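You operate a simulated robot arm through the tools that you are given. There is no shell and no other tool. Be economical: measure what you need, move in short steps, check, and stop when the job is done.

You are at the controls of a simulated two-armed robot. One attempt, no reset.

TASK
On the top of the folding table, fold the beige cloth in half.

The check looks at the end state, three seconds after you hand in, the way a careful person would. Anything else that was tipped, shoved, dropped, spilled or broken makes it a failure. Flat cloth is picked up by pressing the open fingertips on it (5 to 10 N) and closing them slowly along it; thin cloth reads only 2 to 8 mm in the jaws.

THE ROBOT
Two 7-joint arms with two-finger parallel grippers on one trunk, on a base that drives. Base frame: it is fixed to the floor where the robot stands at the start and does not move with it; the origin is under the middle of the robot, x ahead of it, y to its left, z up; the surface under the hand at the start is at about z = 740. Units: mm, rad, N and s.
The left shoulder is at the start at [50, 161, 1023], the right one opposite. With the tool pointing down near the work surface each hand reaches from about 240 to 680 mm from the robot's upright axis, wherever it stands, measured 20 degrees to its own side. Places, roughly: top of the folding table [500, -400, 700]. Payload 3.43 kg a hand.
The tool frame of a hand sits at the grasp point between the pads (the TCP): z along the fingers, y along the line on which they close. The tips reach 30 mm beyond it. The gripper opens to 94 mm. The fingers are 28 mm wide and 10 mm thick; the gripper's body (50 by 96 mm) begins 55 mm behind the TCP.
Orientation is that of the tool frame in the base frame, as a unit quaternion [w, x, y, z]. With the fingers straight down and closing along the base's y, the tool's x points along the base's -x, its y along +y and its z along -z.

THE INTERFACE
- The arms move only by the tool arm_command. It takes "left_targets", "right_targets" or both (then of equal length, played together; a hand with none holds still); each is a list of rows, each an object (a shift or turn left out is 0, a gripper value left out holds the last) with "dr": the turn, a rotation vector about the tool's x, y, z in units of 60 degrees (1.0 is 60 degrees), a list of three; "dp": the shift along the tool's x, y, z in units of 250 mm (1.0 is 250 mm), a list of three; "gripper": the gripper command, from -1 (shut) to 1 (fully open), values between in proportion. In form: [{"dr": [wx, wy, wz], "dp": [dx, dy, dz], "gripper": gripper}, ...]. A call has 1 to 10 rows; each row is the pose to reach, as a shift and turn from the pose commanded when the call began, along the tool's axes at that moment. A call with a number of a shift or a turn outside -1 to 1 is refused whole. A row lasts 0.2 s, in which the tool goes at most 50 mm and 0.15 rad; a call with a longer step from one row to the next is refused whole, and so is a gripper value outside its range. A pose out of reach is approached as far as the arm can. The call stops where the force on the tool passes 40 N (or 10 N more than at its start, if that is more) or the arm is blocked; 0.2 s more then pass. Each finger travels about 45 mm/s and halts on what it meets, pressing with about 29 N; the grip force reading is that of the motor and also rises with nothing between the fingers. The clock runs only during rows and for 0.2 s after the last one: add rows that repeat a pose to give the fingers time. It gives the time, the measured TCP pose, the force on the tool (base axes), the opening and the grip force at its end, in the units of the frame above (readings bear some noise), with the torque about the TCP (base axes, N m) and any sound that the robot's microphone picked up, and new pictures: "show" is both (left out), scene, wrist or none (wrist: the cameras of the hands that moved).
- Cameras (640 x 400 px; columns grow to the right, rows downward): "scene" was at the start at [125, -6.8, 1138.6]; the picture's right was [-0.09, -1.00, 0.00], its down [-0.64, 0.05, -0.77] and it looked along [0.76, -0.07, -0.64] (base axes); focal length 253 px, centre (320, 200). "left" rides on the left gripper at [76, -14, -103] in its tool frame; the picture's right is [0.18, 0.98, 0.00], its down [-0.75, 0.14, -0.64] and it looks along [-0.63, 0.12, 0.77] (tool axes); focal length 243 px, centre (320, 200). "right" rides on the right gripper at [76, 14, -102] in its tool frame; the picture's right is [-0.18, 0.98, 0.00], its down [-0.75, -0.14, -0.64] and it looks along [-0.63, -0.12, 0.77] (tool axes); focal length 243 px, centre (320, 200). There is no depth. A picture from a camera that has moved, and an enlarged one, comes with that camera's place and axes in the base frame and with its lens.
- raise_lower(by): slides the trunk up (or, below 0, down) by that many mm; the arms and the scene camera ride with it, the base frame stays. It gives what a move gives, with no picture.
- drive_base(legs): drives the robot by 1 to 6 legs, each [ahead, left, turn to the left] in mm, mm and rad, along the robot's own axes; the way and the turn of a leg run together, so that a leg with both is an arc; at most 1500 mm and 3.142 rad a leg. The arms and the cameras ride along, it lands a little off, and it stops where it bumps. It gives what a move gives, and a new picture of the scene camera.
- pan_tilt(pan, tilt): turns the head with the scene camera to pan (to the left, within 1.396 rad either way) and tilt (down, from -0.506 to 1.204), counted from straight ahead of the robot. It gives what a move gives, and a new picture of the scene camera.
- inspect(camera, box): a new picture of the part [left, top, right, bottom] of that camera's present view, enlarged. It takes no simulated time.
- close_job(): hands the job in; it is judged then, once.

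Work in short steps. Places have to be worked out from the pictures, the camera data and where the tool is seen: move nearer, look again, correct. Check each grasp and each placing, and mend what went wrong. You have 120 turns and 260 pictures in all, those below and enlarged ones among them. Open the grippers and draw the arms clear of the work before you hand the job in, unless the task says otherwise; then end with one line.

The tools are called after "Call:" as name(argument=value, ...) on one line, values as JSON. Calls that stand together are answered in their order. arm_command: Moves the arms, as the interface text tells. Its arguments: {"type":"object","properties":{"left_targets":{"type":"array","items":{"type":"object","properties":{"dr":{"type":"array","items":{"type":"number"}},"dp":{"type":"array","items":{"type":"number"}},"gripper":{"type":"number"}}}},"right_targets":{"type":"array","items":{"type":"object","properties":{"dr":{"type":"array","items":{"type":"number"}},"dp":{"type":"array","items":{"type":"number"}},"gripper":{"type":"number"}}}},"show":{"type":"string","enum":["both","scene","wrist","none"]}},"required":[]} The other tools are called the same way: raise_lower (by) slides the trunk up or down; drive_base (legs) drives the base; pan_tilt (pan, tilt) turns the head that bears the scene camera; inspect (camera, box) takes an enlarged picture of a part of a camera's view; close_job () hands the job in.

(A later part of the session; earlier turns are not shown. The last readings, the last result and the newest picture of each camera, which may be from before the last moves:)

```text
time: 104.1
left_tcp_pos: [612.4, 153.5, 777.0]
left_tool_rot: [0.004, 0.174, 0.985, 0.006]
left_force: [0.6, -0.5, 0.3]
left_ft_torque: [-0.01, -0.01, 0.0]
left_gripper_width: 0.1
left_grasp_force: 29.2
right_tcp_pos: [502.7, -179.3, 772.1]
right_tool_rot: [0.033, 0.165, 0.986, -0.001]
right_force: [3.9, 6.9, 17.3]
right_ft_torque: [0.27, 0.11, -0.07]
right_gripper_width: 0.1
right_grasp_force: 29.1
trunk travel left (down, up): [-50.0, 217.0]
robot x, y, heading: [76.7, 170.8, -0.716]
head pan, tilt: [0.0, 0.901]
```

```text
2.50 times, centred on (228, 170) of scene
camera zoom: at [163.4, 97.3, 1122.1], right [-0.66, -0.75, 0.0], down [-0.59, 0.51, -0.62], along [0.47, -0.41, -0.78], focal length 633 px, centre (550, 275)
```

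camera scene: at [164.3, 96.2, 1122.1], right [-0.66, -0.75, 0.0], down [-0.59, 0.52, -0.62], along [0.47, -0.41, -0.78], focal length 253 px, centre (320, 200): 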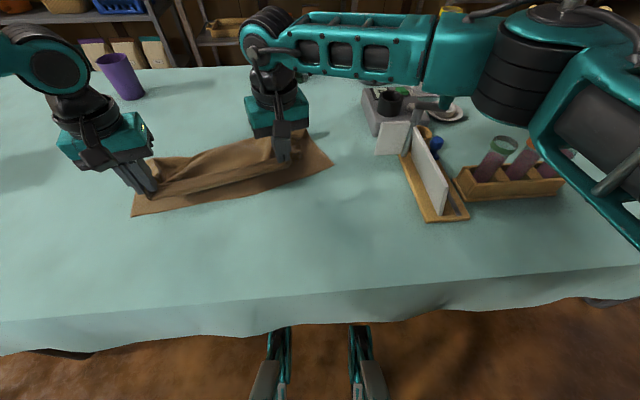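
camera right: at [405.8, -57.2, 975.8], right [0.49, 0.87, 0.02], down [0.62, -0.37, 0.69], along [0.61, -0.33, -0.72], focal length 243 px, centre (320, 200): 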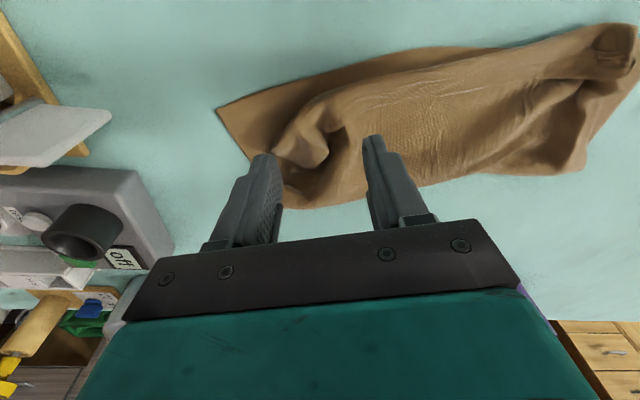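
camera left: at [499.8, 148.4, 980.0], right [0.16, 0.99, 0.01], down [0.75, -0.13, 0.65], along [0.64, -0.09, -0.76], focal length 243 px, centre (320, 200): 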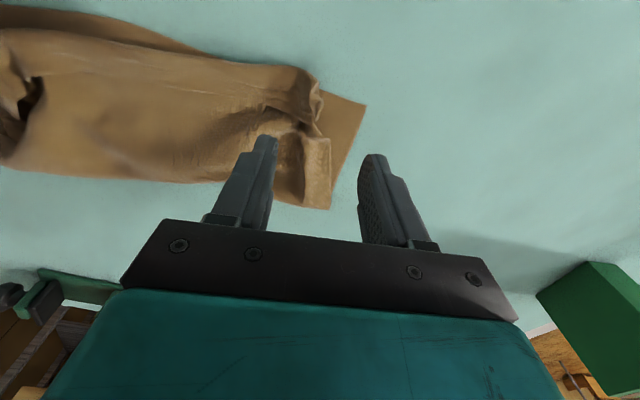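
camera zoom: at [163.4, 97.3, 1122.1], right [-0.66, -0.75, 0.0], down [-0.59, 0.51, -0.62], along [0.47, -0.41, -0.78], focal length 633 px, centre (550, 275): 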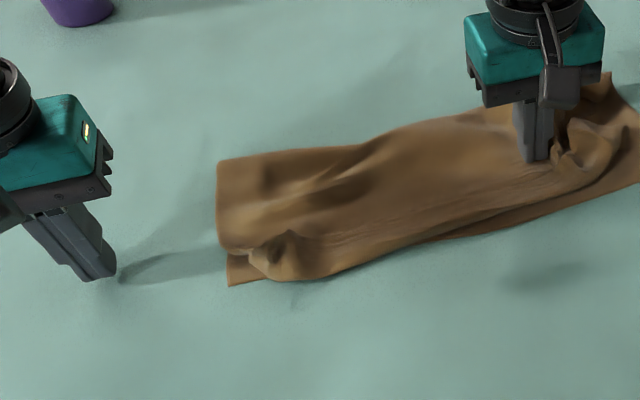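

The right hand won and dragged the whole cloth about 60 mm right, but the left end is now nearly spread. I'll lift both hands and look.

Call:
arm_command(left_targets=[{"dp": [0, 0, -0.18]}, {"dp": [0, 0, -0.36]}, {"dp": [0, 0, -0.5]}], right_targets=[{"dp": [0, 0, -0.18]}, {"dp": [0, 0, -0.36]}, {"dp": [-0.1, 0, -0.5]}])

Call:
inspect(camera="scene", box=[160, 90, 416, 250])

```text
time: 104.9
left_tcp_pos: [612.7, 151.6, 902.6]
left_tool_rot: [0.003, 0.172, 0.985, 0.007]
left_force: [-0.2, 0.2, -0.6]
left_ft_torque: [0.02, 0.02, -0.02]
left_gripper_width: 0.0
left_grasp_force: 29.4
right_tcp_pos: [517.9, -187.7, 899.9]
right_tool_rot: [0.033, 0.166, 0.986, 0.0]
right_force: [-0.1, 0.0, 0.1]
right_ft_torque: [0.01, 0.0, -0.01]
right_gripper_width: 0.0
right_grasp_force: 29.2
trunk travel left (down, up): [-50.0, 217.0]
robot x, y, heading: [75.3, 170.2, -0.717]
head pan, tilt: [0.0, 0.901]
camera scene: at [164.2, 96.4, 1122.0], right [-0.66, -0.75, 0.0], down [-0.59, 0.52, -0.62], along [0.47, -0.41, -0.78], focal length 253 px, centre (320, 200)
camera right: at [444.4, -148.2, 997.4], right [0.49, 0.87, 0.02], down [0.62, -0.37, 0.69], along [0.61, -0.33, -0.72], focal length 243 px, centre (320, 200)
camera left: at [536.1, 161.1, 1005.5], right [0.16, 0.99, 0.01], down [0.75, -0.13, 0.65], along [0.64, -0.09, -0.76], focal length 243 px, centre (320, 200)
```

scene: 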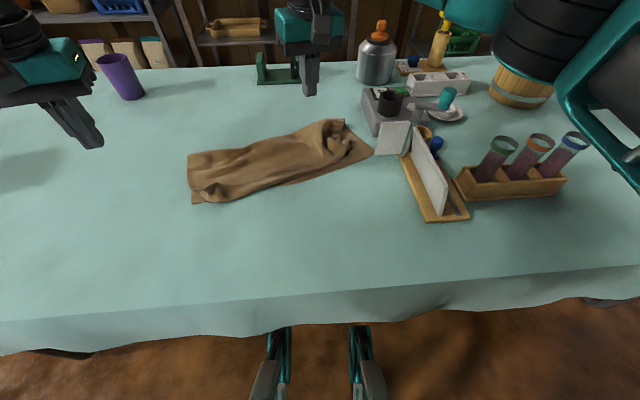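
right: 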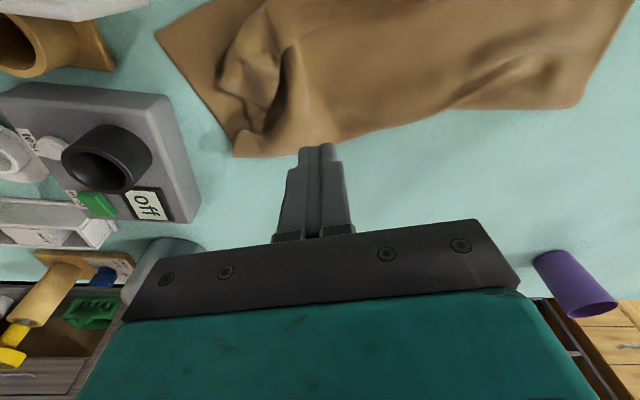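
left: 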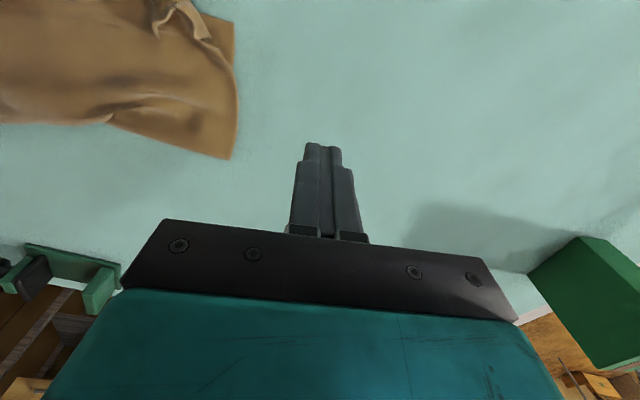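

```text
2.50 times, centred on (288, 170) of scene
camera zoom: at [164.2, 96.4, 1122.0], right [-0.66, -0.75, 0.0], down [-0.59, 0.52, -0.62], along [0.47, -0.41, -0.78], focal length 633 px, centre (400, 275)
```

zoom: 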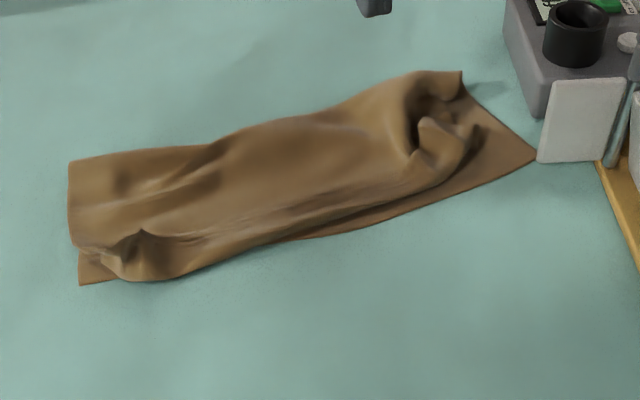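

The left end is nearly right; the right end of the top layer still has to come out towards the near-right corner. A closer look at that end.

Call:
inspect(camera="right", box=[140, 0, 396, 160])

Call:
inspect(camera="scene", box=[290, 100, 418, 180])

```text
2.50 times, centred on (268, 80) of right
camera zoom: at [444.4, -148.2, 997.4], right [0.49, 0.87, 0.02], down [0.62, -0.37, 0.69], along [0.61, -0.33, -0.72], focal length 606 px, centre (450, 500)
```

zoom: 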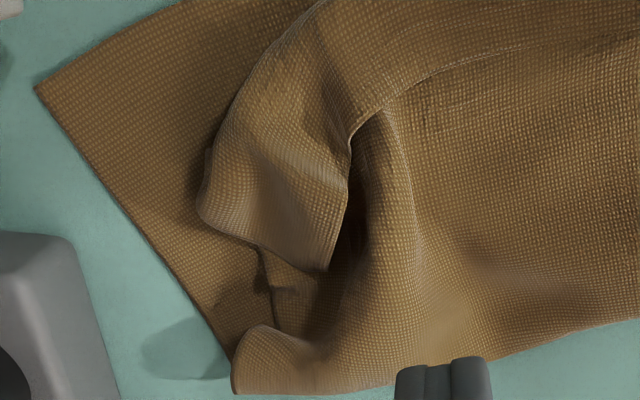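

```text
5.00 times, centred on (354, 140) of scene
camera zoom: at [164.2, 96.4, 1122.0], right [-0.66, -0.75, 0.0], down [-0.59, 0.52, -0.62], along [0.47, -0.41, -0.78], focal length 1266 px, centre (150, 500)
```

zoom: 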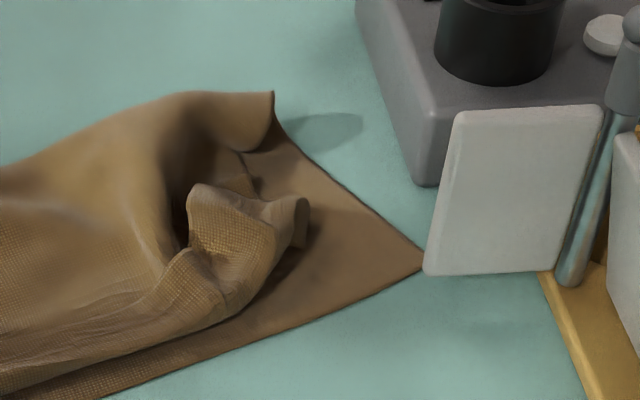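

The top-right corner is folded over and lies at about (504,-240) in base xy; its target, the near-right corner, is next to the white plate. First I'll slide the whole cloth about 80 mm left, away from the tools, by pressing on it with both hands.

Call:
arm_command(left_targets=[{"dp": [-0.05, -0.15, 0.02]}, {"dp": [-0.1, -0.31, 0.04]}, {"dp": [-0.15, -0.47, 0.08]}, {"dp": [-0.2, -0.63, 0.14]}, {"dp": [-0.239, -0.78, 0.22]}, {"dp": [-0.239, -0.8, 0.36]}, {"dp": [-0.239, -0.8, 0.48]}, {"dp": [-0.239, -0.8, 0.505]}], right_targets=[{"dp": [-0.05, 0, 0.02]}, {"dp": [-0.104, 0.007, 0.04]}, {"dp": [-0.104, 0.007, 0.08]}, {"dp": [-0.104, 0.007, 0.14]}, {"dp": [-0.104, 0.007, 0.22]}, {"dp": [-0.104, 0.007, 0.36]}, {"dp": [-0.104, 0.007, 0.47]}, {"dp": [-0.104, 0.007, 0.492]}], show="scene")

```text
time: 106.7
left_tcp_pos: [592.1, 1.4, 802.0]
left_tool_rot: [0.005, 0.173, 0.985, 0.006]
left_force: [0.5, 0.9, -0.1]
left_ft_torque: [-0.04, -0.04, 0.0]
left_gripper_width: 0.1
left_grasp_force: 29.6
left hand out of reach, approached as far as the arm can: row 5, 6, 7, 8
right_tcp_pos: [553.5, -195.2, 777.8]
right_tool_rot: [0.034, 0.165, 0.986, 0.0]
right_force: [-0.3, 0.8, 0.2]
right_ft_torque: [0.01, 0.0, -0.04]
right_gripper_width: 0.1
right_grasp_force: 29.0
trunk travel left (down, up): [-50.0, 217.0]
robot x, y, heading: [78.3, 173.5, -0.718]
head pan, tilt: [0.0, 0.901]
camera scene: at [164.3, 96.2, 1122.1], right [-0.66, -0.75, 0.0], down [-0.59, 0.52, -0.62], along [0.47, -0.41, -0.78], focal length 253 px, centre (320, 200)
```

scene: 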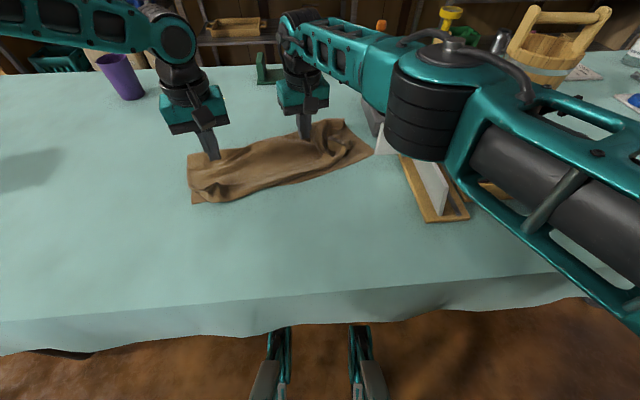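

The left arm can't reach that far right, so I'll use only the right hand: press at about 15 N and drag left 85 mm while the left hand moves out of the way.

Call:
arm_command(left_targets=[{"dp": [0, 0.1, -0.1]}, {"dp": [0, 0.25, -0.2]}, {"dp": [0, 0.4, -0.3]}, {"dp": [0, 0.55, -0.4]}, {"dp": [0, 0.7, -0.4]}, {"dp": [0, 0.7, -0.4]}, {"dp": [0, 0.7, -0.4]}, {"dp": [0, 0.7, -0.4]}, {"dp": [0, 0.7, -0.4]}, {"dp": [0, 0.7, -0.4]}], right_targets=[{"dp": [0, 0, 0.015]}, {"dp": [0, 0, 0.03]}, {"dp": [0, 0, 0.037]}, {"dp": [0, 0.04, 0.04]}, {"dp": [0, 0.09, 0.04]}, {"dp": [0, 0.15, 0.04]}, {"dp": [0, 0.21, 0.04]}, {"dp": [0, 0.27, 0.04]}, {"dp": [0, 0.33, 0.04]}, {"dp": [0, 0.34, 0.02]}], show="scene")

```text
time: 108.9
left_tcp_pos: [651.0, 164.5, 905.4]
left_tool_rot: [0.004, 0.172, 0.985, 0.006]
left_force: [-0.1, 0.2, 0.0]
left_ft_torque: [0.0, 0.01, 0.01]
left_gripper_width: 0.0
left_grasp_force: 29.1
right_tcp_pos: [566.2, -119.7, 771.9]
right_tool_rot: [0.036, 0.165, 0.986, 0.001]
right_force: [-0.2, -4.2, 11.3]
right_ft_torque: [-0.08, 0.1, 0.05]
right_gripper_width: 0.2
right_grasp_force: 28.6
right hand out of reach, approached as far as the arm can: row 4, 5, 6, 7, 8, 9, 10
trunk travel left (down, up): [-50.0, 217.0]
robot x, y, heading: [78.0, 169.1, -0.72]
head pan, tilt: [0.0, 0.901]
camera scene: at [163.5, 96.3, 1122.0], right [-0.66, -0.75, 0.0], down [-0.59, 0.52, -0.62], along [0.47, -0.41, -0.78], focal length 253 px, centre (320, 200)
```

scene: 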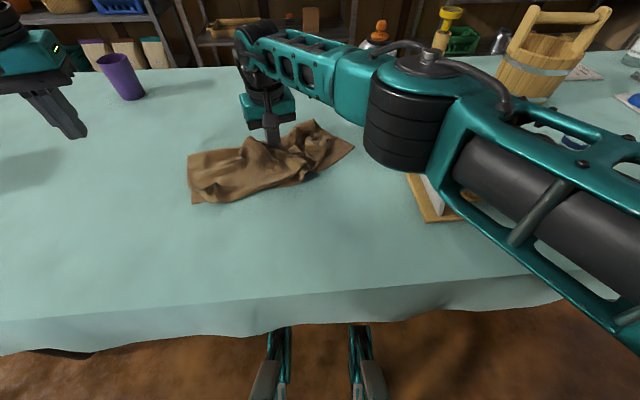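

The right half moved left but the cloth buckled in the middle. Now I'll lift the right hand, grip the left end with the left hand and pull it left to straighten everything.

Call:
arm_command(left_targets=[{"dp": [0.16, -0.1, 0.1], "gripper": 0}, {"dp": [0.3, -0.2, 0.18], "gripper": 0}, {"dp": [0.3, -0.2, 0.18], "gripper": 0}], right_targets=[{"dp": [0, 0, -0.16]}, {"dp": [0, -0.08, -0.32]}, {"dp": [0, -0.18, -0.44]}])

Call:
inspect(camera="scene", box=[160, 90, 416, 250])

```text
refused: row 1 steps farther than a row can; nothing moved
```

```text
2.50 times, centred on (288, 170) of scene
camera zoom: at [163.5, 96.3, 1122.0], right [-0.66, -0.75, 0.0], down [-0.59, 0.52, -0.62], along [0.47, -0.41, -0.78], focal length 633 px, centre (400, 275)
```

zoom: 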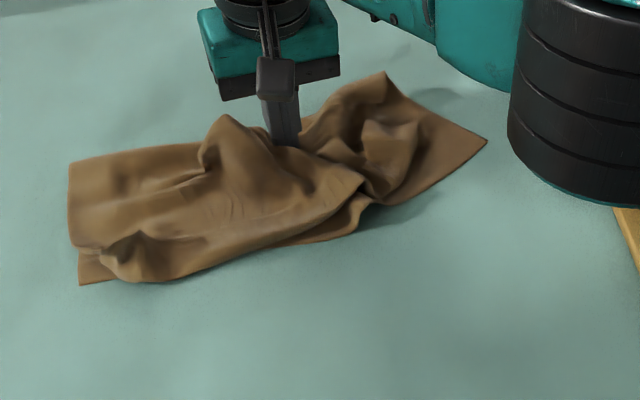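

That row was too large, so I'll redo it in smaller steps, taking the left hand straight over the left end of the cloth at about (612,46).

Call:
arm_command(left_targets=[{"dp": [0, -0.1, 0.05], "gripper": 0}, {"dp": [0, -0.22, 0.12]}, {"dp": [-0.01, -0.34, 0.2]}, {"dp": [-0.012, -0.44, 0.32]}, {"dp": [-0.012, -0.5, 0.44]}, {"dp": [-0.012, -0.5, 0.5]}, {"dp": [-0.012, -0.5, 0.52]}], right_targets=[{"dp": [0, 0, -0.16]}, {"dp": [0, -0.06, -0.3]}, {"dp": [0, -0.14, -0.42]}, {"dp": [0, -0.24, -0.45]}, {"dp": [0, -0.3, -0.45]}, {"dp": [0, -0.3, -0.45]}, {"dp": [0, -0.3, -0.45]}], show="wrist")

```text
time: 110.5
left_tcp_pos: [613.6, 46.1, 772.6]
left_tool_rot: [0.005, 0.172, 0.985, 0.006]
left_force: [0.4, -0.1, -0.9]
left_ft_torque: [-0.02, 0.01, 0.03]
left_gripper_width: 47.2
left_grasp_force: 0.0
right_tcp_pos: [534.5, -194.0, 883.0]
right_tool_rot: [0.033, 0.165, 0.986, 0.001]
right_force: [-0.8, -0.5, -0.6]
right_ft_torque: [0.01, 0.03, 0.03]
right_gripper_width: 0.1
right_grasp_force: 28.8
trunk travel left (down, up): [-50.0, 217.0]
robot x, y, heading: [78.4, 172.2, -0.716]
head pan, tilt: [0.0, 0.901]
camera right: at [461.3, -153.8, 981.0], right [0.49, 0.87, 0.02], down [0.62, -0.37, 0.69], along [0.61, -0.33, -0.72], focal length 243 px, centre (320, 200)
camera left: at [536.9, 57.3, 875.7], right [0.16, 0.99, 0.01], down [0.75, -0.13, 0.65], along [0.64, -0.09, -0.76], focal length 243 px, centre (320, 200)
```

right: 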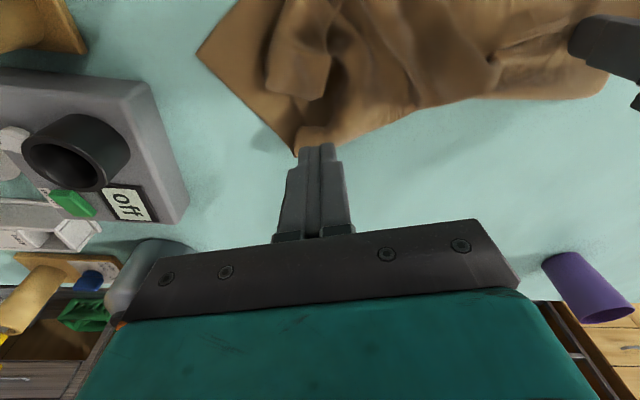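
left: 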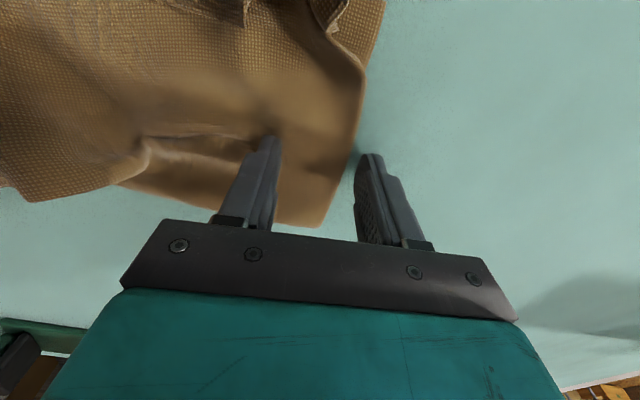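

The outer finger is just off the cloth, so I'll shift 18 mm inward and press firmly to catch both layers.

Call:
arm_command(left_targets=[{"dp": [0, 0, -0.05]}, {"dp": [0, -0.075, -0.05]}, {"dp": [0, -0.075, -0.01]}, {"dp": [0, -0.075, 0.01]}, {"dp": [0, -0.075, 0.014]}], show="none")

```text
time: 111.7
left_tcp_pos: [607.1, 29.1, 772.5]
left_tool_rot: [0.007, 0.171, 0.985, 0.006]
left_force: [-0.8, 6.0, 18.7]
left_ft_torque: [-0.03, 0.21, -0.04]
left_gripper_width: 46.9
left_grasp_force: 0.0
right_tcp_pos: [534.5, -192.2, 884.8]
right_tool_rot: [0.034, 0.165, 0.986, -0.001]
right_force: [-0.7, -0.1, 0.5]
right_ft_torque: [-0.02, 0.01, 0.03]
right_gripper_width: 0.0
right_grasp_force: 28.9
trunk travel left (down, up): [-50.0, 217.0]
robot x, y, heading: [77.8, 174.0, -0.714]
head pan, tilt: [0.0, 0.901]
```

19 N of contact. I'll close on it.

Call:
arm_command(left_targets=[{"gripper": -0.12}, {"gripper": -0.24}, {"gripper": -0.36}, {"gripper": -0.48}, {"gripper": -0.6}, {"gripper": -0.72}, {"gripper": -0.84}, {"gripper": -1}, {"gripper": -1}], show="none")

```text
time: 113.7
left_tcp_pos: [606.3, 29.9, 773.0]
left_tool_rot: [0.007, 0.171, 0.985, 0.006]
left_force: [2.1, 11.6, 31.4]
left_ft_torque: [0.5, 0.09, -0.06]
left_gripper_width: 3.0
left_grasp_force: 28.9
right_tcp_pos: [532.3, -191.5, 884.1]
right_tool_rot: [0.036, 0.165, 0.986, 0.0]
right_force: [-0.7, 0.2, -0.3]
right_ft_torque: [0.0, 0.02, 0.04]
right_gripper_width: 0.2
right_grasp_force: 29.2
trunk travel left (down, up): [-50.0, 217.0]
robot x, y, heading: [73.3, 175.2, -0.716]
head pan, tilt: [0.0, 0.901]
```

3.0 mm gripped. I'll pull left about 100 mm, keeping low, and check.

Call:
arm_command(left_targets=[{"dp": [0, 0.02, -0.016]}, {"dp": [0, 0.08, -0.02]}, {"dp": [0, 0.15, -0.02]}, {"dp": [0, 0.22, -0.02]}, {"dp": [0, 0.29, -0.02]}, {"dp": [0, 0.36, -0.02]}, {"dp": [0, 0.42, -0.02]}], show="scene")

Call:
inspect(camera="scene", box=[120, 90, 376, 250])

```text
time: 115.3
left_tcp_pos: [642.0, 128.0, 776.3]
left_tool_rot: [0.005, 0.172, 0.985, 0.007]
left_force: [-0.2, -0.9, -0.9]
left_ft_torque: [-0.04, 0.04, -0.02]
left_gripper_width: 3.1
left_grasp_force: 28.8
right_tcp_pos: [534.1, -192.9, 882.4]
right_tool_rot: [0.034, 0.164, 0.986, 0.0]
right_force: [-0.6, 0.3, 0.8]
right_ft_torque: [-0.02, -0.02, 0.05]
right_gripper_width: 0.2
right_grasp_force: 28.8
trunk travel left (down, up): [-50.0, 217.0]
robot x, y, heading: [75.5, 172.6, -0.715]
head pan, tilt: [0.0, 0.901]
camera scene: at [164.3, 96.2, 1122.1], right [-0.66, -0.75, 0.0], down [-0.59, 0.52, -0.62], along [0.47, -0.41, -0.78], focal length 253 px, centre (320, 200)
```

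scene: 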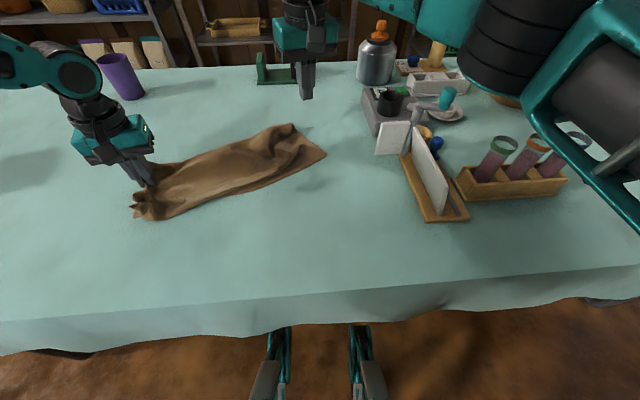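

```text
2.50 times, centred on (248, 170) of scene
camera zoom: at [164.3, 96.2, 1122.1], right [-0.66, -0.75, 0.0], down [-0.59, 0.52, -0.62], along [0.47, -0.41, -0.78], focal length 633 px, centre (500, 275)
```

zoom: 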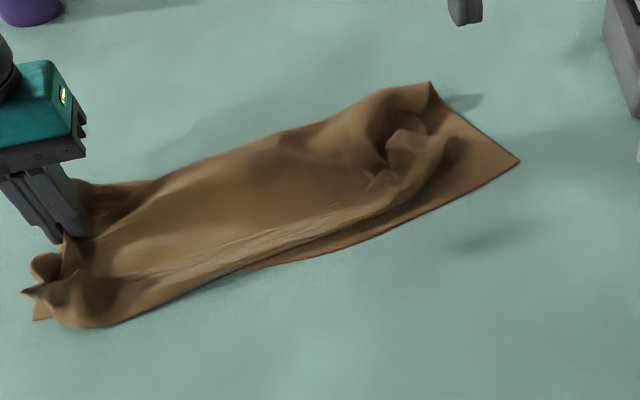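

Pulling left straightened the whole cloth, and it's clear of the tools. Keeping the left hand as an anchor, I'll bring the right hand above the bunched right corner for a close look.

Call:
arm_command(right_targets=[{"dp": [0.06, 0.09, 0.02], "gripper": -0.2}, {"dp": [0.12, 0.18, 0.05]}, {"dp": [0.12, 0.27, 0.1]}, {"dp": [0.12, 0.27, 0.12]}], show="wrist")

Call:
inspect(camera="right", box=[140, 0, 460, 200])

```text
time: 116.3
left_tcp_pos: [642.8, 126.7, 775.2]
left_tool_rot: [0.004, 0.172, 0.985, 0.007]
left_force: [-0.2, 0.1, 0.3]
left_ft_torque: [0.0, 0.04, 0.01]
left_gripper_width: 3.2
left_grasp_force: 28.9
right_tcp_pos: [530.9, -118.1, 851.6]
right_tool_rot: [0.033, 0.165, 0.986, 0.001]
right_force: [0.0, -0.1, -0.4]
right_ft_torque: [0.01, 0.03, 0.0]
right_gripper_width: 37.6
right_grasp_force: 0.1
trunk travel left (down, up): [-50.0, 217.0]
robot x, y, heading: [78.8, 171.4, -0.716]
head pan, tilt: [0.0, 0.901]
camera right: at [457.4, -79.0, 949.8], right [0.49, 0.87, 0.02], down [0.62, -0.37, 0.69], along [0.61, -0.33, -0.72], focal length 243 px, centre (320, 200)
```

right: 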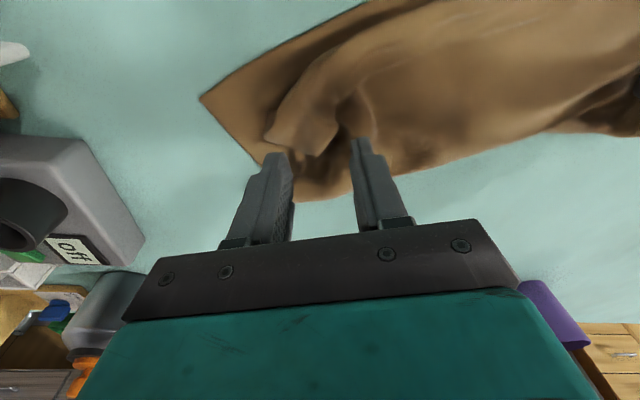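

```text
2.00 times, centred on (300, 100) of right
camera zoom: at [457.4, -79.0, 949.8], right [0.49, 0.87, 0.02], down [0.62, -0.37, 0.69], along [0.61, -0.33, -0.72], focal length 485 px, centre (360, 400)
```

zoom: 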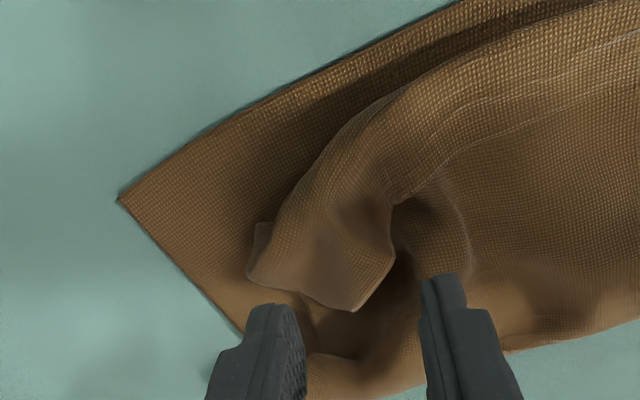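

I can see the corner tip folded back and a turned-back hem along the right half. I'll grip that corner panel at about (546,-135), then flip it towards me and out.

Call:
arm_command(right_targets=[{"dp": [-0.04, -0.02, 0.06], "gripper": 0}, {"dp": [-0.08, -0.043, 0.14]}, {"dp": [-0.08, -0.043, 0.24]}, {"dp": [-0.08, -0.043, 0.29]}, {"dp": [-0.08, -0.043, 0.305]}, {"dp": [-0.08, -0.043, 0.31]}], show="wrist")

```text
time: 117.7
left_tcp_pos: [642.7, 127.9, 776.8]
left_tool_rot: [0.005, 0.172, 0.985, 0.006]
left_force: [0.0, -0.1, -0.2]
left_ft_torque: [-0.01, 0.04, 0.01]
left_gripper_width: 3.3
left_grasp_force: 28.7
right_tcp_pos: [551.9, -136.0, 776.0]
right_tool_rot: [0.034, 0.165, 0.986, 0.0]
right_force: [-0.3, 0.4, 0.5]
right_ft_torque: [-0.02, -0.01, -0.01]
right_gripper_width: 46.9
right_grasp_force: 0.1
trunk travel left (down, up): [-50.0, 217.0]
robot x, y, heading: [72.3, 170.8, -0.715]
head pan, tilt: [0.0, 0.901]
camera right: at [477.7, -97.5, 873.7], right [0.49, 0.87, 0.02], down [0.62, -0.37, 0.69], along [0.61, -0.33, -0.72], focal length 243 px, centre (320, 200)
```

right: 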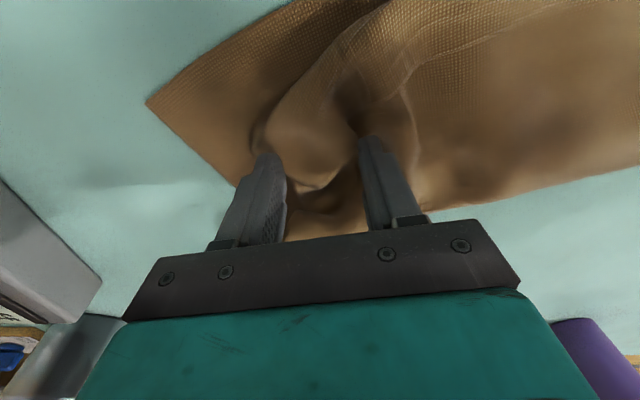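

The corner panel lies neatly between the open fingers, with the tips about 5 mm above the lower layer. I'll close on it.

Call:
arm_command(right_targets=[{"dp": [0.0, 0, 0.0], "gripper": -0.2}, {"gripper": -0.35}, {"gripper": -0.5}, {"gripper": -0.65}, {"gripper": -0.8}, {"gripper": -1}, {"gripper": -1}], show="wrist")

```text
time: 119.3
left_tcp_pos: [643.2, 125.9, 776.6]
left_tool_rot: [0.005, 0.172, 0.985, 0.006]
left_force: [0.1, 0.0, -0.3]
left_ft_torque: [0.0, 0.01, -0.01]
left_gripper_width: 2.8
left_grasp_force: 29.3
right_tcp_pos: [551.5, -136.2, 776.5]
right_tool_rot: [0.034, 0.165, 0.986, 0.0]
right_force: [0.0, -0.3, -0.1]
right_ft_torque: [0.02, -0.02, 0.02]
right_gripper_width: 2.6
right_grasp_force: 28.5
trunk travel left (down, up): [-50.0, 217.0]
robot x, y, heading: [79.5, 170.8, -0.717]
head pan, tilt: [0.0, 0.901]
camera right: at [477.6, -97.4, 873.8], right [0.49, 0.87, 0.02], down [0.62, -0.37, 0.69], along [0.61, -0.33, -0.72], focal length 243 px, centre (320, 200)
```

right: 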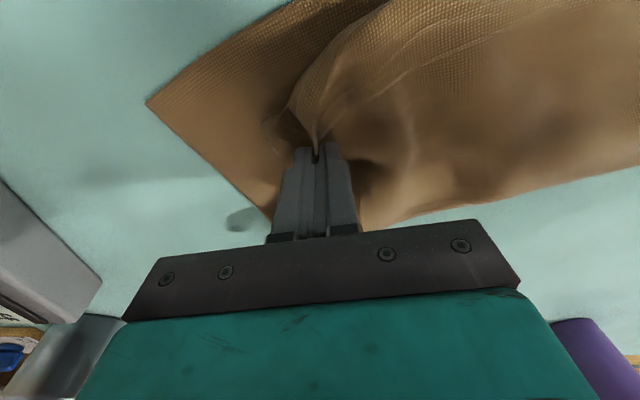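

The corner panel is gripped (2.6 mm). The near-right corner is at about (480,-203). I'll lift, tilt forward about 50° while carrying it there, and lower.

Call:
arm_command(right_targets=[{"dp": [0.0, -0.01, -0.12]}, {"dp": [0.02, -0.04, -0.22], "dr": [0, -0.12, 0]}, {"dp": [0.06, -0.09, -0.26], "dr": [0, -0.25, 0]}, {"dp": [0.1, -0.14, -0.26], "dr": [0, -0.38, 0]}, {"dp": [0.14, -0.19, -0.24], "dr": [0, -0.51, 0]}, {"dp": [0.18, -0.23, -0.2], "dr": [0, -0.64, 0]}, {"dp": [0.18, -0.26, -0.14], "dr": [0, -0.77, 0]}, {"dp": [0.18, -0.268, -0.08], "dr": [0, -0.85, 0]}, {"dp": [0.18, -0.268, -0.08], "dr": [0, -0.85, 0]}])

Call:
inspect(camera="scene", box=[120, 90, 376, 250])

```text
time: 121.3
left_tcp_pos: [642.7, 127.6, 776.9]
left_tool_rot: [0.005, 0.172, 0.985, 0.006]
left_force: [-1.2, -2.6, -0.6]
left_ft_torque: [-0.1, 0.06, 0.04]
left_gripper_width: 3.1
left_grasp_force: 29.0
right_tcp_pos: [485.0, -184.4, 792.9]
right_tool_rot: [0.456, 0.149, 0.875, -0.07]
right_force: [1.8, 2.1, -0.3]
right_ft_torque: [0.06, -0.06, 0.0]
right_gripper_width: 2.6
right_grasp_force: 28.5
trunk travel left (down, up): [-50.0, 217.0]
robot x, y, heading: [76.3, 170.9, -0.713]
head pan, tilt: [0.0, 0.901]
camera scene: at [164.2, 96.1, 1122.1], right [-0.66, -0.75, 0.0], down [-0.59, 0.52, -0.62], along [0.47, -0.41, -0.78], focal length 253 px, centre (320, 200)
camera right: at [369.3, -130.5, 789.4], right [0.42, 0.89, 0.16], down [-0.14, -0.12, 0.98], along [0.9, -0.43, 0.07], focal length 243 px, centre (320, 200)
```

scene: 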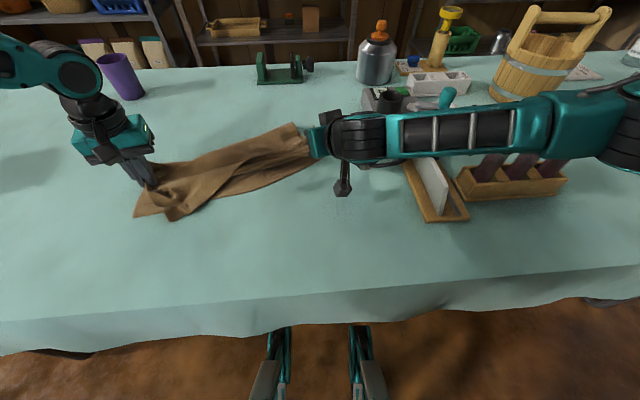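
right: 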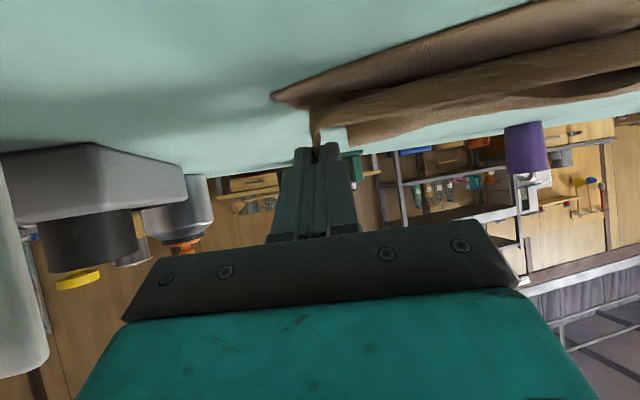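

```text
2.50 times, centred on (248, 170) of scene
camera zoom: at [164.2, 96.1, 1122.1], right [-0.66, -0.75, 0.0], down [-0.59, 0.52, -0.62], along [0.47, -0.41, -0.78], focal length 633 px, centre (500, 275)
```

zoom: 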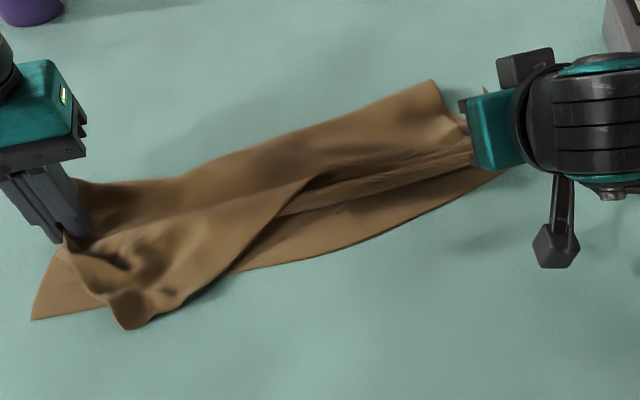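

The top-right corner is now over the near-right corner. I'll lower a little, release and withdraw up and back.

Call:
arm_command(right_targets=[{"dp": [0.04, -0.0, 0.02]}, {"dp": [0.04, 0, 0.02], "gripper": -0.8}, {"dp": [0.04, 0, 0.02], "gripper": -0.4}, {"dp": [0.04, 0, 0.02], "gripper": -0.2}, {"dp": [0.02, 0, -0.08]}, {"dp": [-0.08, 0, -0.2]}, {"dp": [-0.2, 0, -0.28]}, {"dp": [-0.32, 0, -0.32]}], show="scene")

Call:
inspect(camera="scene", box=[120, 90, 376, 250])

```text
time: 123.1
left_tcp_pos: [642.2, 127.1, 776.5]
left_tool_rot: [0.004, 0.172, 0.985, 0.007]
left_force: [0.0, 0.0, 0.0]
left_ft_torque: [0.0, 0.01, 0.02]
left_gripper_width: 3.0
left_grasp_force: 29.4
right_tcp_pos: [466.8, -180.4, 903.8]
right_tool_rot: [0.455, 0.149, 0.875, -0.071]
right_force: [-0.7, 0.3, 0.2]
right_ft_torque: [-0.03, 0.0, 0.01]
right_gripper_width: 37.4
right_grasp_force: 0.1
trunk travel left (down, up): [-50.0, 217.0]
robot x, y, heading: [77.8, 171.4, -0.711]
head pan, tilt: [0.0, 0.901]
camera scene: at [164.2, 96.2, 1122.1], right [-0.66, -0.75, 0.0], down [-0.59, 0.52, -0.62], along [0.47, -0.41, -0.78], focal length 253 px, centre (320, 200)
```

scene: 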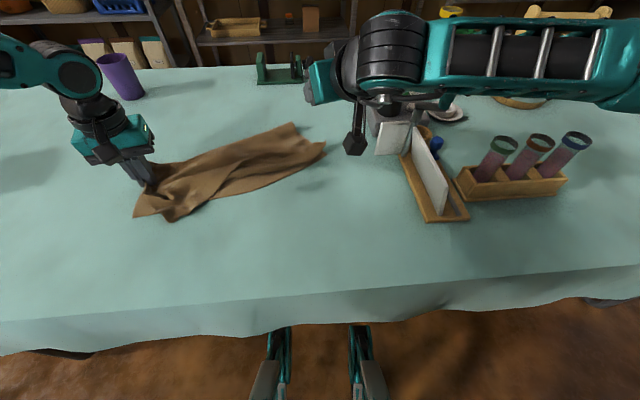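

```text
2.50 times, centred on (248, 170) of scene
camera zoom: at [164.2, 96.2, 1122.1], right [-0.66, -0.75, 0.0], down [-0.59, 0.52, -0.62], along [0.47, -0.41, -0.78], focal length 633 px, centre (500, 275)
```

zoom: 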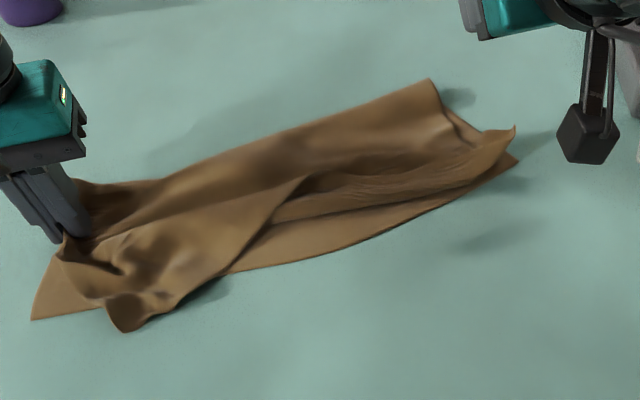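

The right corner is now well placed. Next is the left end: its front corner hangs over at about 65 mm right of where it belongs. I'll release the left hand and look closely from above.

Call:
arm_command(left_targets=[{"gripper": -0.6}, {"gripper": -0.2}, {"dp": [0, 0, -0.1]}, {"dp": [0.08, -0.06, -0.22]}, {"dp": [0.18, -0.12, -0.34]}, {"dp": [0.24, -0.14, -0.4]}], show="wrist")

Call:
inspect(camera="scene", box=[120, 90, 376, 250])

```text
time: 124.5
left_tcp_pos: [573.4, 113.7, 876.8]
left_tool_rot: [0.003, 0.172, 0.985, 0.007]
left_force: [-0.5, -0.7, -0.2]
left_ft_torque: [-0.01, -0.02, -0.01]
left_gripper_width: 37.4
left_grasp_force: 0.1
right_tcp_pos: [466.4, -180.1, 904.7]
right_tool_rot: [0.454, 0.149, 0.875, -0.071]
right_force: [-0.1, 0.7, -0.1]
right_ft_torque: [0.02, 0.02, -0.01]
right_gripper_width: 37.3
right_grasp_force: 0.1
trunk travel left (down, up): [-50.0, 217.0]
robot x, y, heading: [78.2, 169.6, -0.713]
head pan, tilt: [0.0, 0.901]
camera left: at [496.3, 124.3, 978.4], right [0.16, 0.99, 0.01], down [0.75, -0.13, 0.65], along [0.64, -0.09, -0.76], focal length 243 px, centre (320, 200)
```

left: 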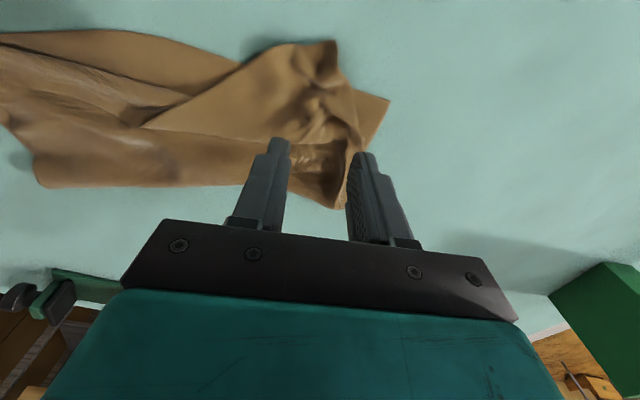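

```text
2.50 times, centred on (248, 170) of scene
camera zoom: at [164.1, 96.2, 1122.1], right [-0.66, -0.75, 0.0], down [-0.59, 0.52, -0.62], along [0.47, -0.41, -0.78], focal length 633 px, centre (500, 275)
```

zoom: 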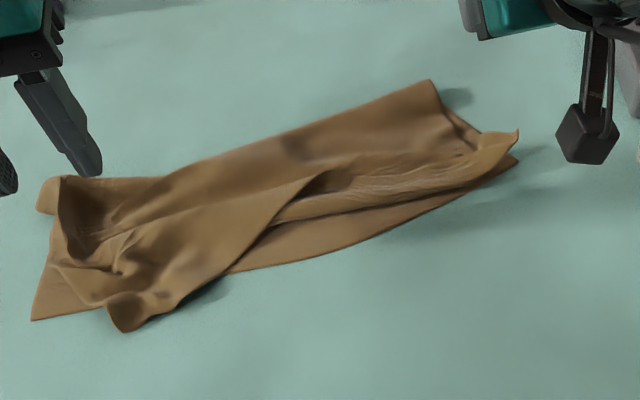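

A closer look at the left end.

Call:
inspect(camera="left", box=[150, 20, 406, 180])

```text
2.50 times, centred on (278, 100) of left
camera zoom: at [496.3, 124.3, 978.4], right [0.16, 0.99, 0.01], down [0.75, -0.13, 0.65], along [0.64, -0.09, -0.76], focal length 606 px, centre (425, 450)
```

zoom: 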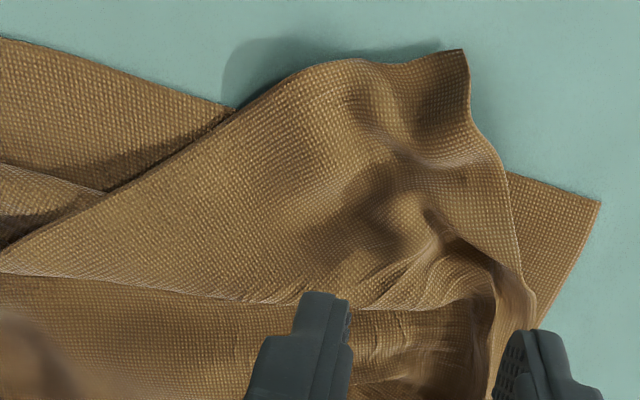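

The top-left corner is a clean point at about (527,136) that should go to the lower corner at (586,182). I'll grip just inside it.

Call:
arm_command(left_targets=[{"dp": [0.06, -0.04, 0.1], "gripper": -0.2}, {"dp": [0.118, -0.079, 0.22]}, {"dp": [0.118, -0.079, 0.34]}, {"dp": [0.118, -0.079, 0.395]}, {"dp": [0.118, -0.079, 0.41]}, {"dp": [0.118, -0.079, 0.41]}], show="wrist")

```text
time: 125.9
left_tcp_pos: [539.4, 106.0, 772.5]
left_tool_rot: [0.004, 0.172, 0.985, 0.006]
left_force: [-0.6, 0.0, 1.8]
left_ft_torque: [-0.05, 0.0, 0.03]
left_gripper_width: 37.4
left_grasp_force: 0.1
right_tcp_pos: [466.2, -180.3, 905.0]
right_tool_rot: [0.455, 0.149, 0.875, -0.071]
right_force: [-0.2, -0.8, -0.1]
right_ft_torque: [0.04, 0.02, -0.01]
right_gripper_width: 37.5
right_grasp_force: 0.1
trunk travel left (down, up): [-50.0, 217.0]
robot x, y, heading: [76.4, 174.9, -0.719]
head pan, tilt: [0.0, 0.901]
camera left: at [463.1, 117.4, 875.1], right [0.16, 0.99, 0.01], down [0.75, -0.13, 0.65], along [0.64, -0.09, -0.76], focal length 243 px, centre (320, 200)
```

left: 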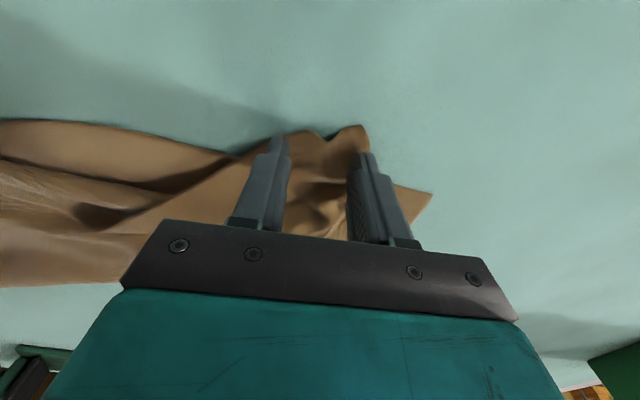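

The tips are on the corner panel. I'll press lightly and close.

Call:
arm_command(left_targets=[{"dp": [0, 0, 0.008]}, {"dp": [0, 0, 0.01], "gripper": -0.32}, {"dp": [0, 0, 0.01], "gripper": -0.44}, {"dp": [0, 0, 0.01], "gripper": -0.56}, {"dp": [0, 0, 0.01], "gripper": -0.68}, {"dp": [0, 0, 0.008], "gripper": -0.8}, {"dp": [0, 0, 0.006], "gripper": -0.9}, {"dp": [0, 0, 0.004], "gripper": -1}, {"dp": [0, 0, 0.004], "gripper": -1}], show="wrist")

```text
time: 127.9
left_tcp_pos: [537.9, 106.3, 771.8]
left_tool_rot: [0.005, 0.172, 0.985, 0.007]
left_force: [0.7, -4.2, 19.0]
left_ft_torque: [-0.22, -0.18, -0.06]
left_gripper_width: 2.8
left_grasp_force: 28.7
right_tcp_pos: [465.2, -179.3, 905.6]
right_tool_rot: [0.456, 0.149, 0.875, -0.071]
right_force: [0.0, -0.1, -0.1]
right_ft_torque: [-0.04, 0.0, 0.01]
right_gripper_width: 37.5
right_grasp_force: 0.0
trunk travel left (down, up): [-50.0, 217.0]
robot x, y, heading: [73.5, 171.7, -0.716]
head pan, tilt: [0.0, 0.901]
camera left: at [462.1, 116.9, 874.3], right [0.16, 0.99, 0.01], down [0.75, -0.13, 0.65], along [0.64, -0.09, -0.76], focal length 243 px, centre (320, 200)
```

left: 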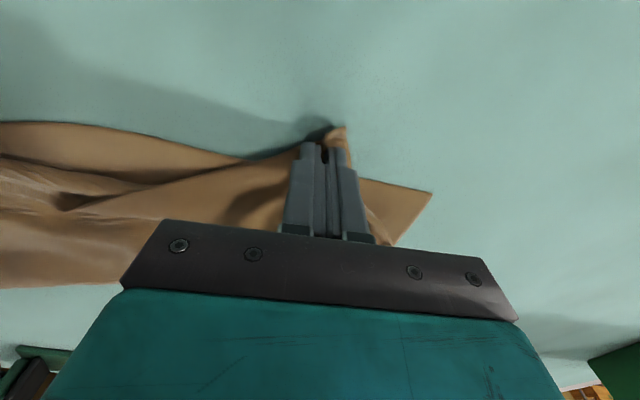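

The corner is held (2.8 mm). I'll lift it, carry it 73 mm left and 31 mm outward to the lower corner, set it down and release.

Call:
arm_command(left_targets=[{"dp": [0, 0.02, -0.12]}, {"dp": [-0.02, 0.1, -0.2]}, {"dp": [-0.05, 0.18, -0.2]}, {"dp": [-0.08, 0.25, -0.18]}, {"dp": [-0.09, 0.292, -0.12]}, {"dp": [-0.1, 0.3, -0.05]}, {"dp": [-0.125, 0.3, -0.015]}, {"dp": [-0.125, 0.3, -0.01]}], show="none")

Call:
inspect(camera="scene", box=[120, 90, 376, 250])

```text
time: 129.7
left_tcp_pos: [594.0, 165.1, 774.2]
left_tool_rot: [0.005, 0.172, 0.985, 0.007]
left_force: [-0.9, 0.1, 0.9]
left_ft_torque: [-0.06, -0.04, 0.0]
left_gripper_width: 2.7
left_grasp_force: 28.9
right_tcp_pos: [466.5, -179.7, 905.7]
right_tool_rot: [0.455, 0.149, 0.875, -0.071]
right_force: [0.3, 0.8, -0.3]
right_ft_torque: [0.0, 0.01, 0.03]
right_gripper_width: 37.6
right_grasp_force: 0.1
trunk travel left (down, up): [-50.0, 217.0]
robot x, y, heading: [79.8, 168.6, -0.715]
head pan, tilt: [0.0, 0.901]
```

```text
2.50 times, centred on (248, 170) of scene
camera zoom: at [164.2, 96.1, 1122.1], right [-0.66, -0.75, 0.0], down [-0.59, 0.52, -0.62], along [0.47, -0.41, -0.78], focal length 633 px, centre (500, 275)
```

zoom: 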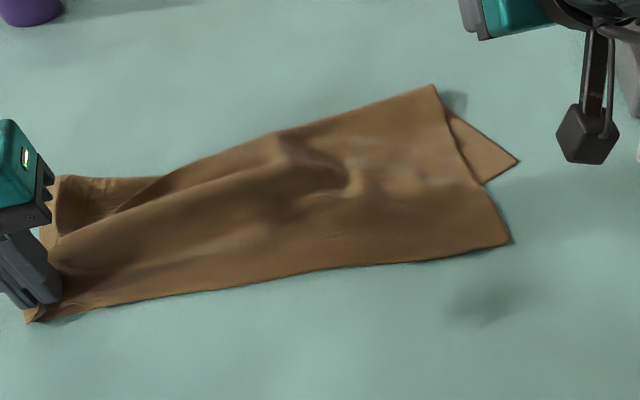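

Excellent: the top layer is flat with its left corner on the lower left corner. The right corner overshoots to about (416,-130), where it should be (484,-200), because the fold line is a bit off on that side. Both top corners are now clean, so I'll grip the right one too, lift both to re-form the fold, and lay them down exactly.

Call:
arm_command(right_targets=[{"dp": [0.03, 0.03, 0.015], "dr": [0, 0.13, 0]}, {"dp": [0.08, 0.06, 0.03], "dr": [0, 0.26, 0]}, {"dp": [0.14, 0.1, 0.045], "dr": [0, 0.39, 0]}, {"dp": [0.21, 0.14, 0.06], "dr": [0, 0.52, 0]}, {"dp": [0.29, 0.18, 0.075], "dr": [0, 0.65, 0]}, {"dp": [0.38, 0.207, 0.09], "dr": [0, 0.78, 0]}, {"dp": [0.462, 0.207, 0.108], "dr": [0, 0.91, 0]}, {"dp": [0.462, 0.207, 0.108], "dr": [0, 0.91, 0]}], show="wrist")

```text
time: 131.5
left_tcp_pos: [594.6, 166.0, 775.5]
left_tool_rot: [0.004, 0.172, 0.985, 0.006]
left_force: [-0.6, -0.1, 1.0]
left_ft_torque: [-0.02, 0.0, -0.04]
left_gripper_width: 2.5
left_grasp_force: 28.7
right_tcp_pos: [441.9, -115.9, 794.1]
right_tool_rot: [0.001, 0.165, 0.986, 0.005]
right_force: [-1.2, -0.4, -0.6]
right_ft_torque: [0.01, 0.01, 0.01]
right_gripper_width: 37.6
right_grasp_force: 0.0
trunk travel left (down, up): [-50.0, 217.0]
robot x, y, heading: [76.4, 169.0, -0.717]
head pan, tilt: [0.0, 0.901]
camera right: at [374.2, -78.1, 897.5], right [0.49, 0.87, 0.01], down [0.66, -0.39, 0.64], along [0.56, -0.31, -0.77], focal length 243 px, centre (320, 200)
```

right: 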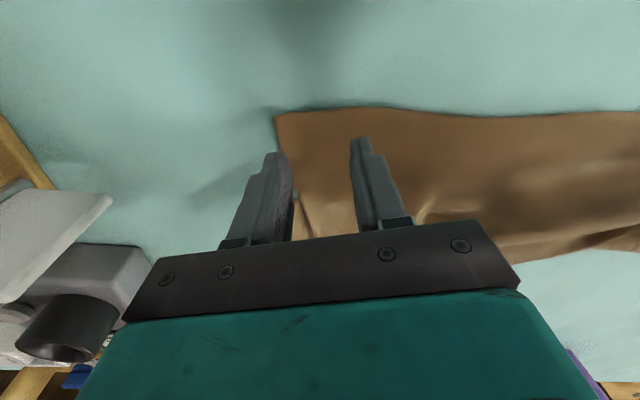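

The right corner is right under the hand. I'll shift 8 mm inward, lower to contact and close.

Call:
arm_command(right_targets=[{"dp": [0.01, 0.036, 0.05]}, {"dp": [0.01, 0.036, 0.08]}, {"dp": [0.01, 0.036, 0.093]}, {"dp": [0.01, 0.036, 0.097], "gripper": -0.35}, {"dp": [0.01, 0.036, 0.097], "gripper": -0.48}, {"dp": [0.01, 0.036, 0.097], "gripper": -0.6}, {"dp": [0.01, 0.036, 0.097], "gripper": -0.72}, {"dp": [0.01, 0.036, 0.095], "gripper": -0.85}, {"dp": [0.01, 0.036, 0.093], "gripper": -1}, {"dp": [0.01, 0.036, 0.093], "gripper": -1}], show="wrist")

```text
time: 133.7
left_tcp_pos: [593.4, 166.3, 775.6]
left_tool_rot: [0.005, 0.172, 0.985, 0.007]
left_force: [-3.6, -6.4, 0.9]
left_ft_torque: [-0.16, 0.11, -0.04]
left_gripper_width: 2.6
left_grasp_force: 28.8
right_tcp_pos: [443.0, -104.9, 772.7]
right_tool_rot: [0.003, 0.164, 0.986, 0.007]
right_force: [4.0, 7.3, 6.8]
right_ft_torque: [0.16, -0.12, -0.01]
right_gripper_width: 2.2
right_grasp_force: 28.8
trunk travel left (down, up): [-50.0, 217.0]
robot x, y, heading: [76.1, 170.3, -0.716]
head pan, tilt: [0.0, 0.901]
camera right: at [374.9, -67.3, 874.2], right [0.49, 0.87, 0.01], down [0.66, -0.39, 0.64], along [0.57, -0.31, -0.77], focal length 243 px, centre (320, 200)
```

right: 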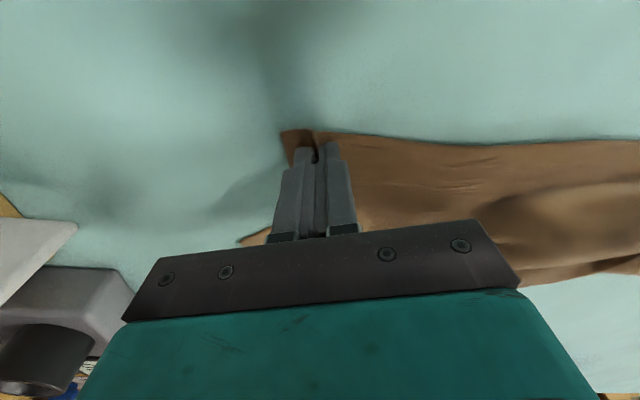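

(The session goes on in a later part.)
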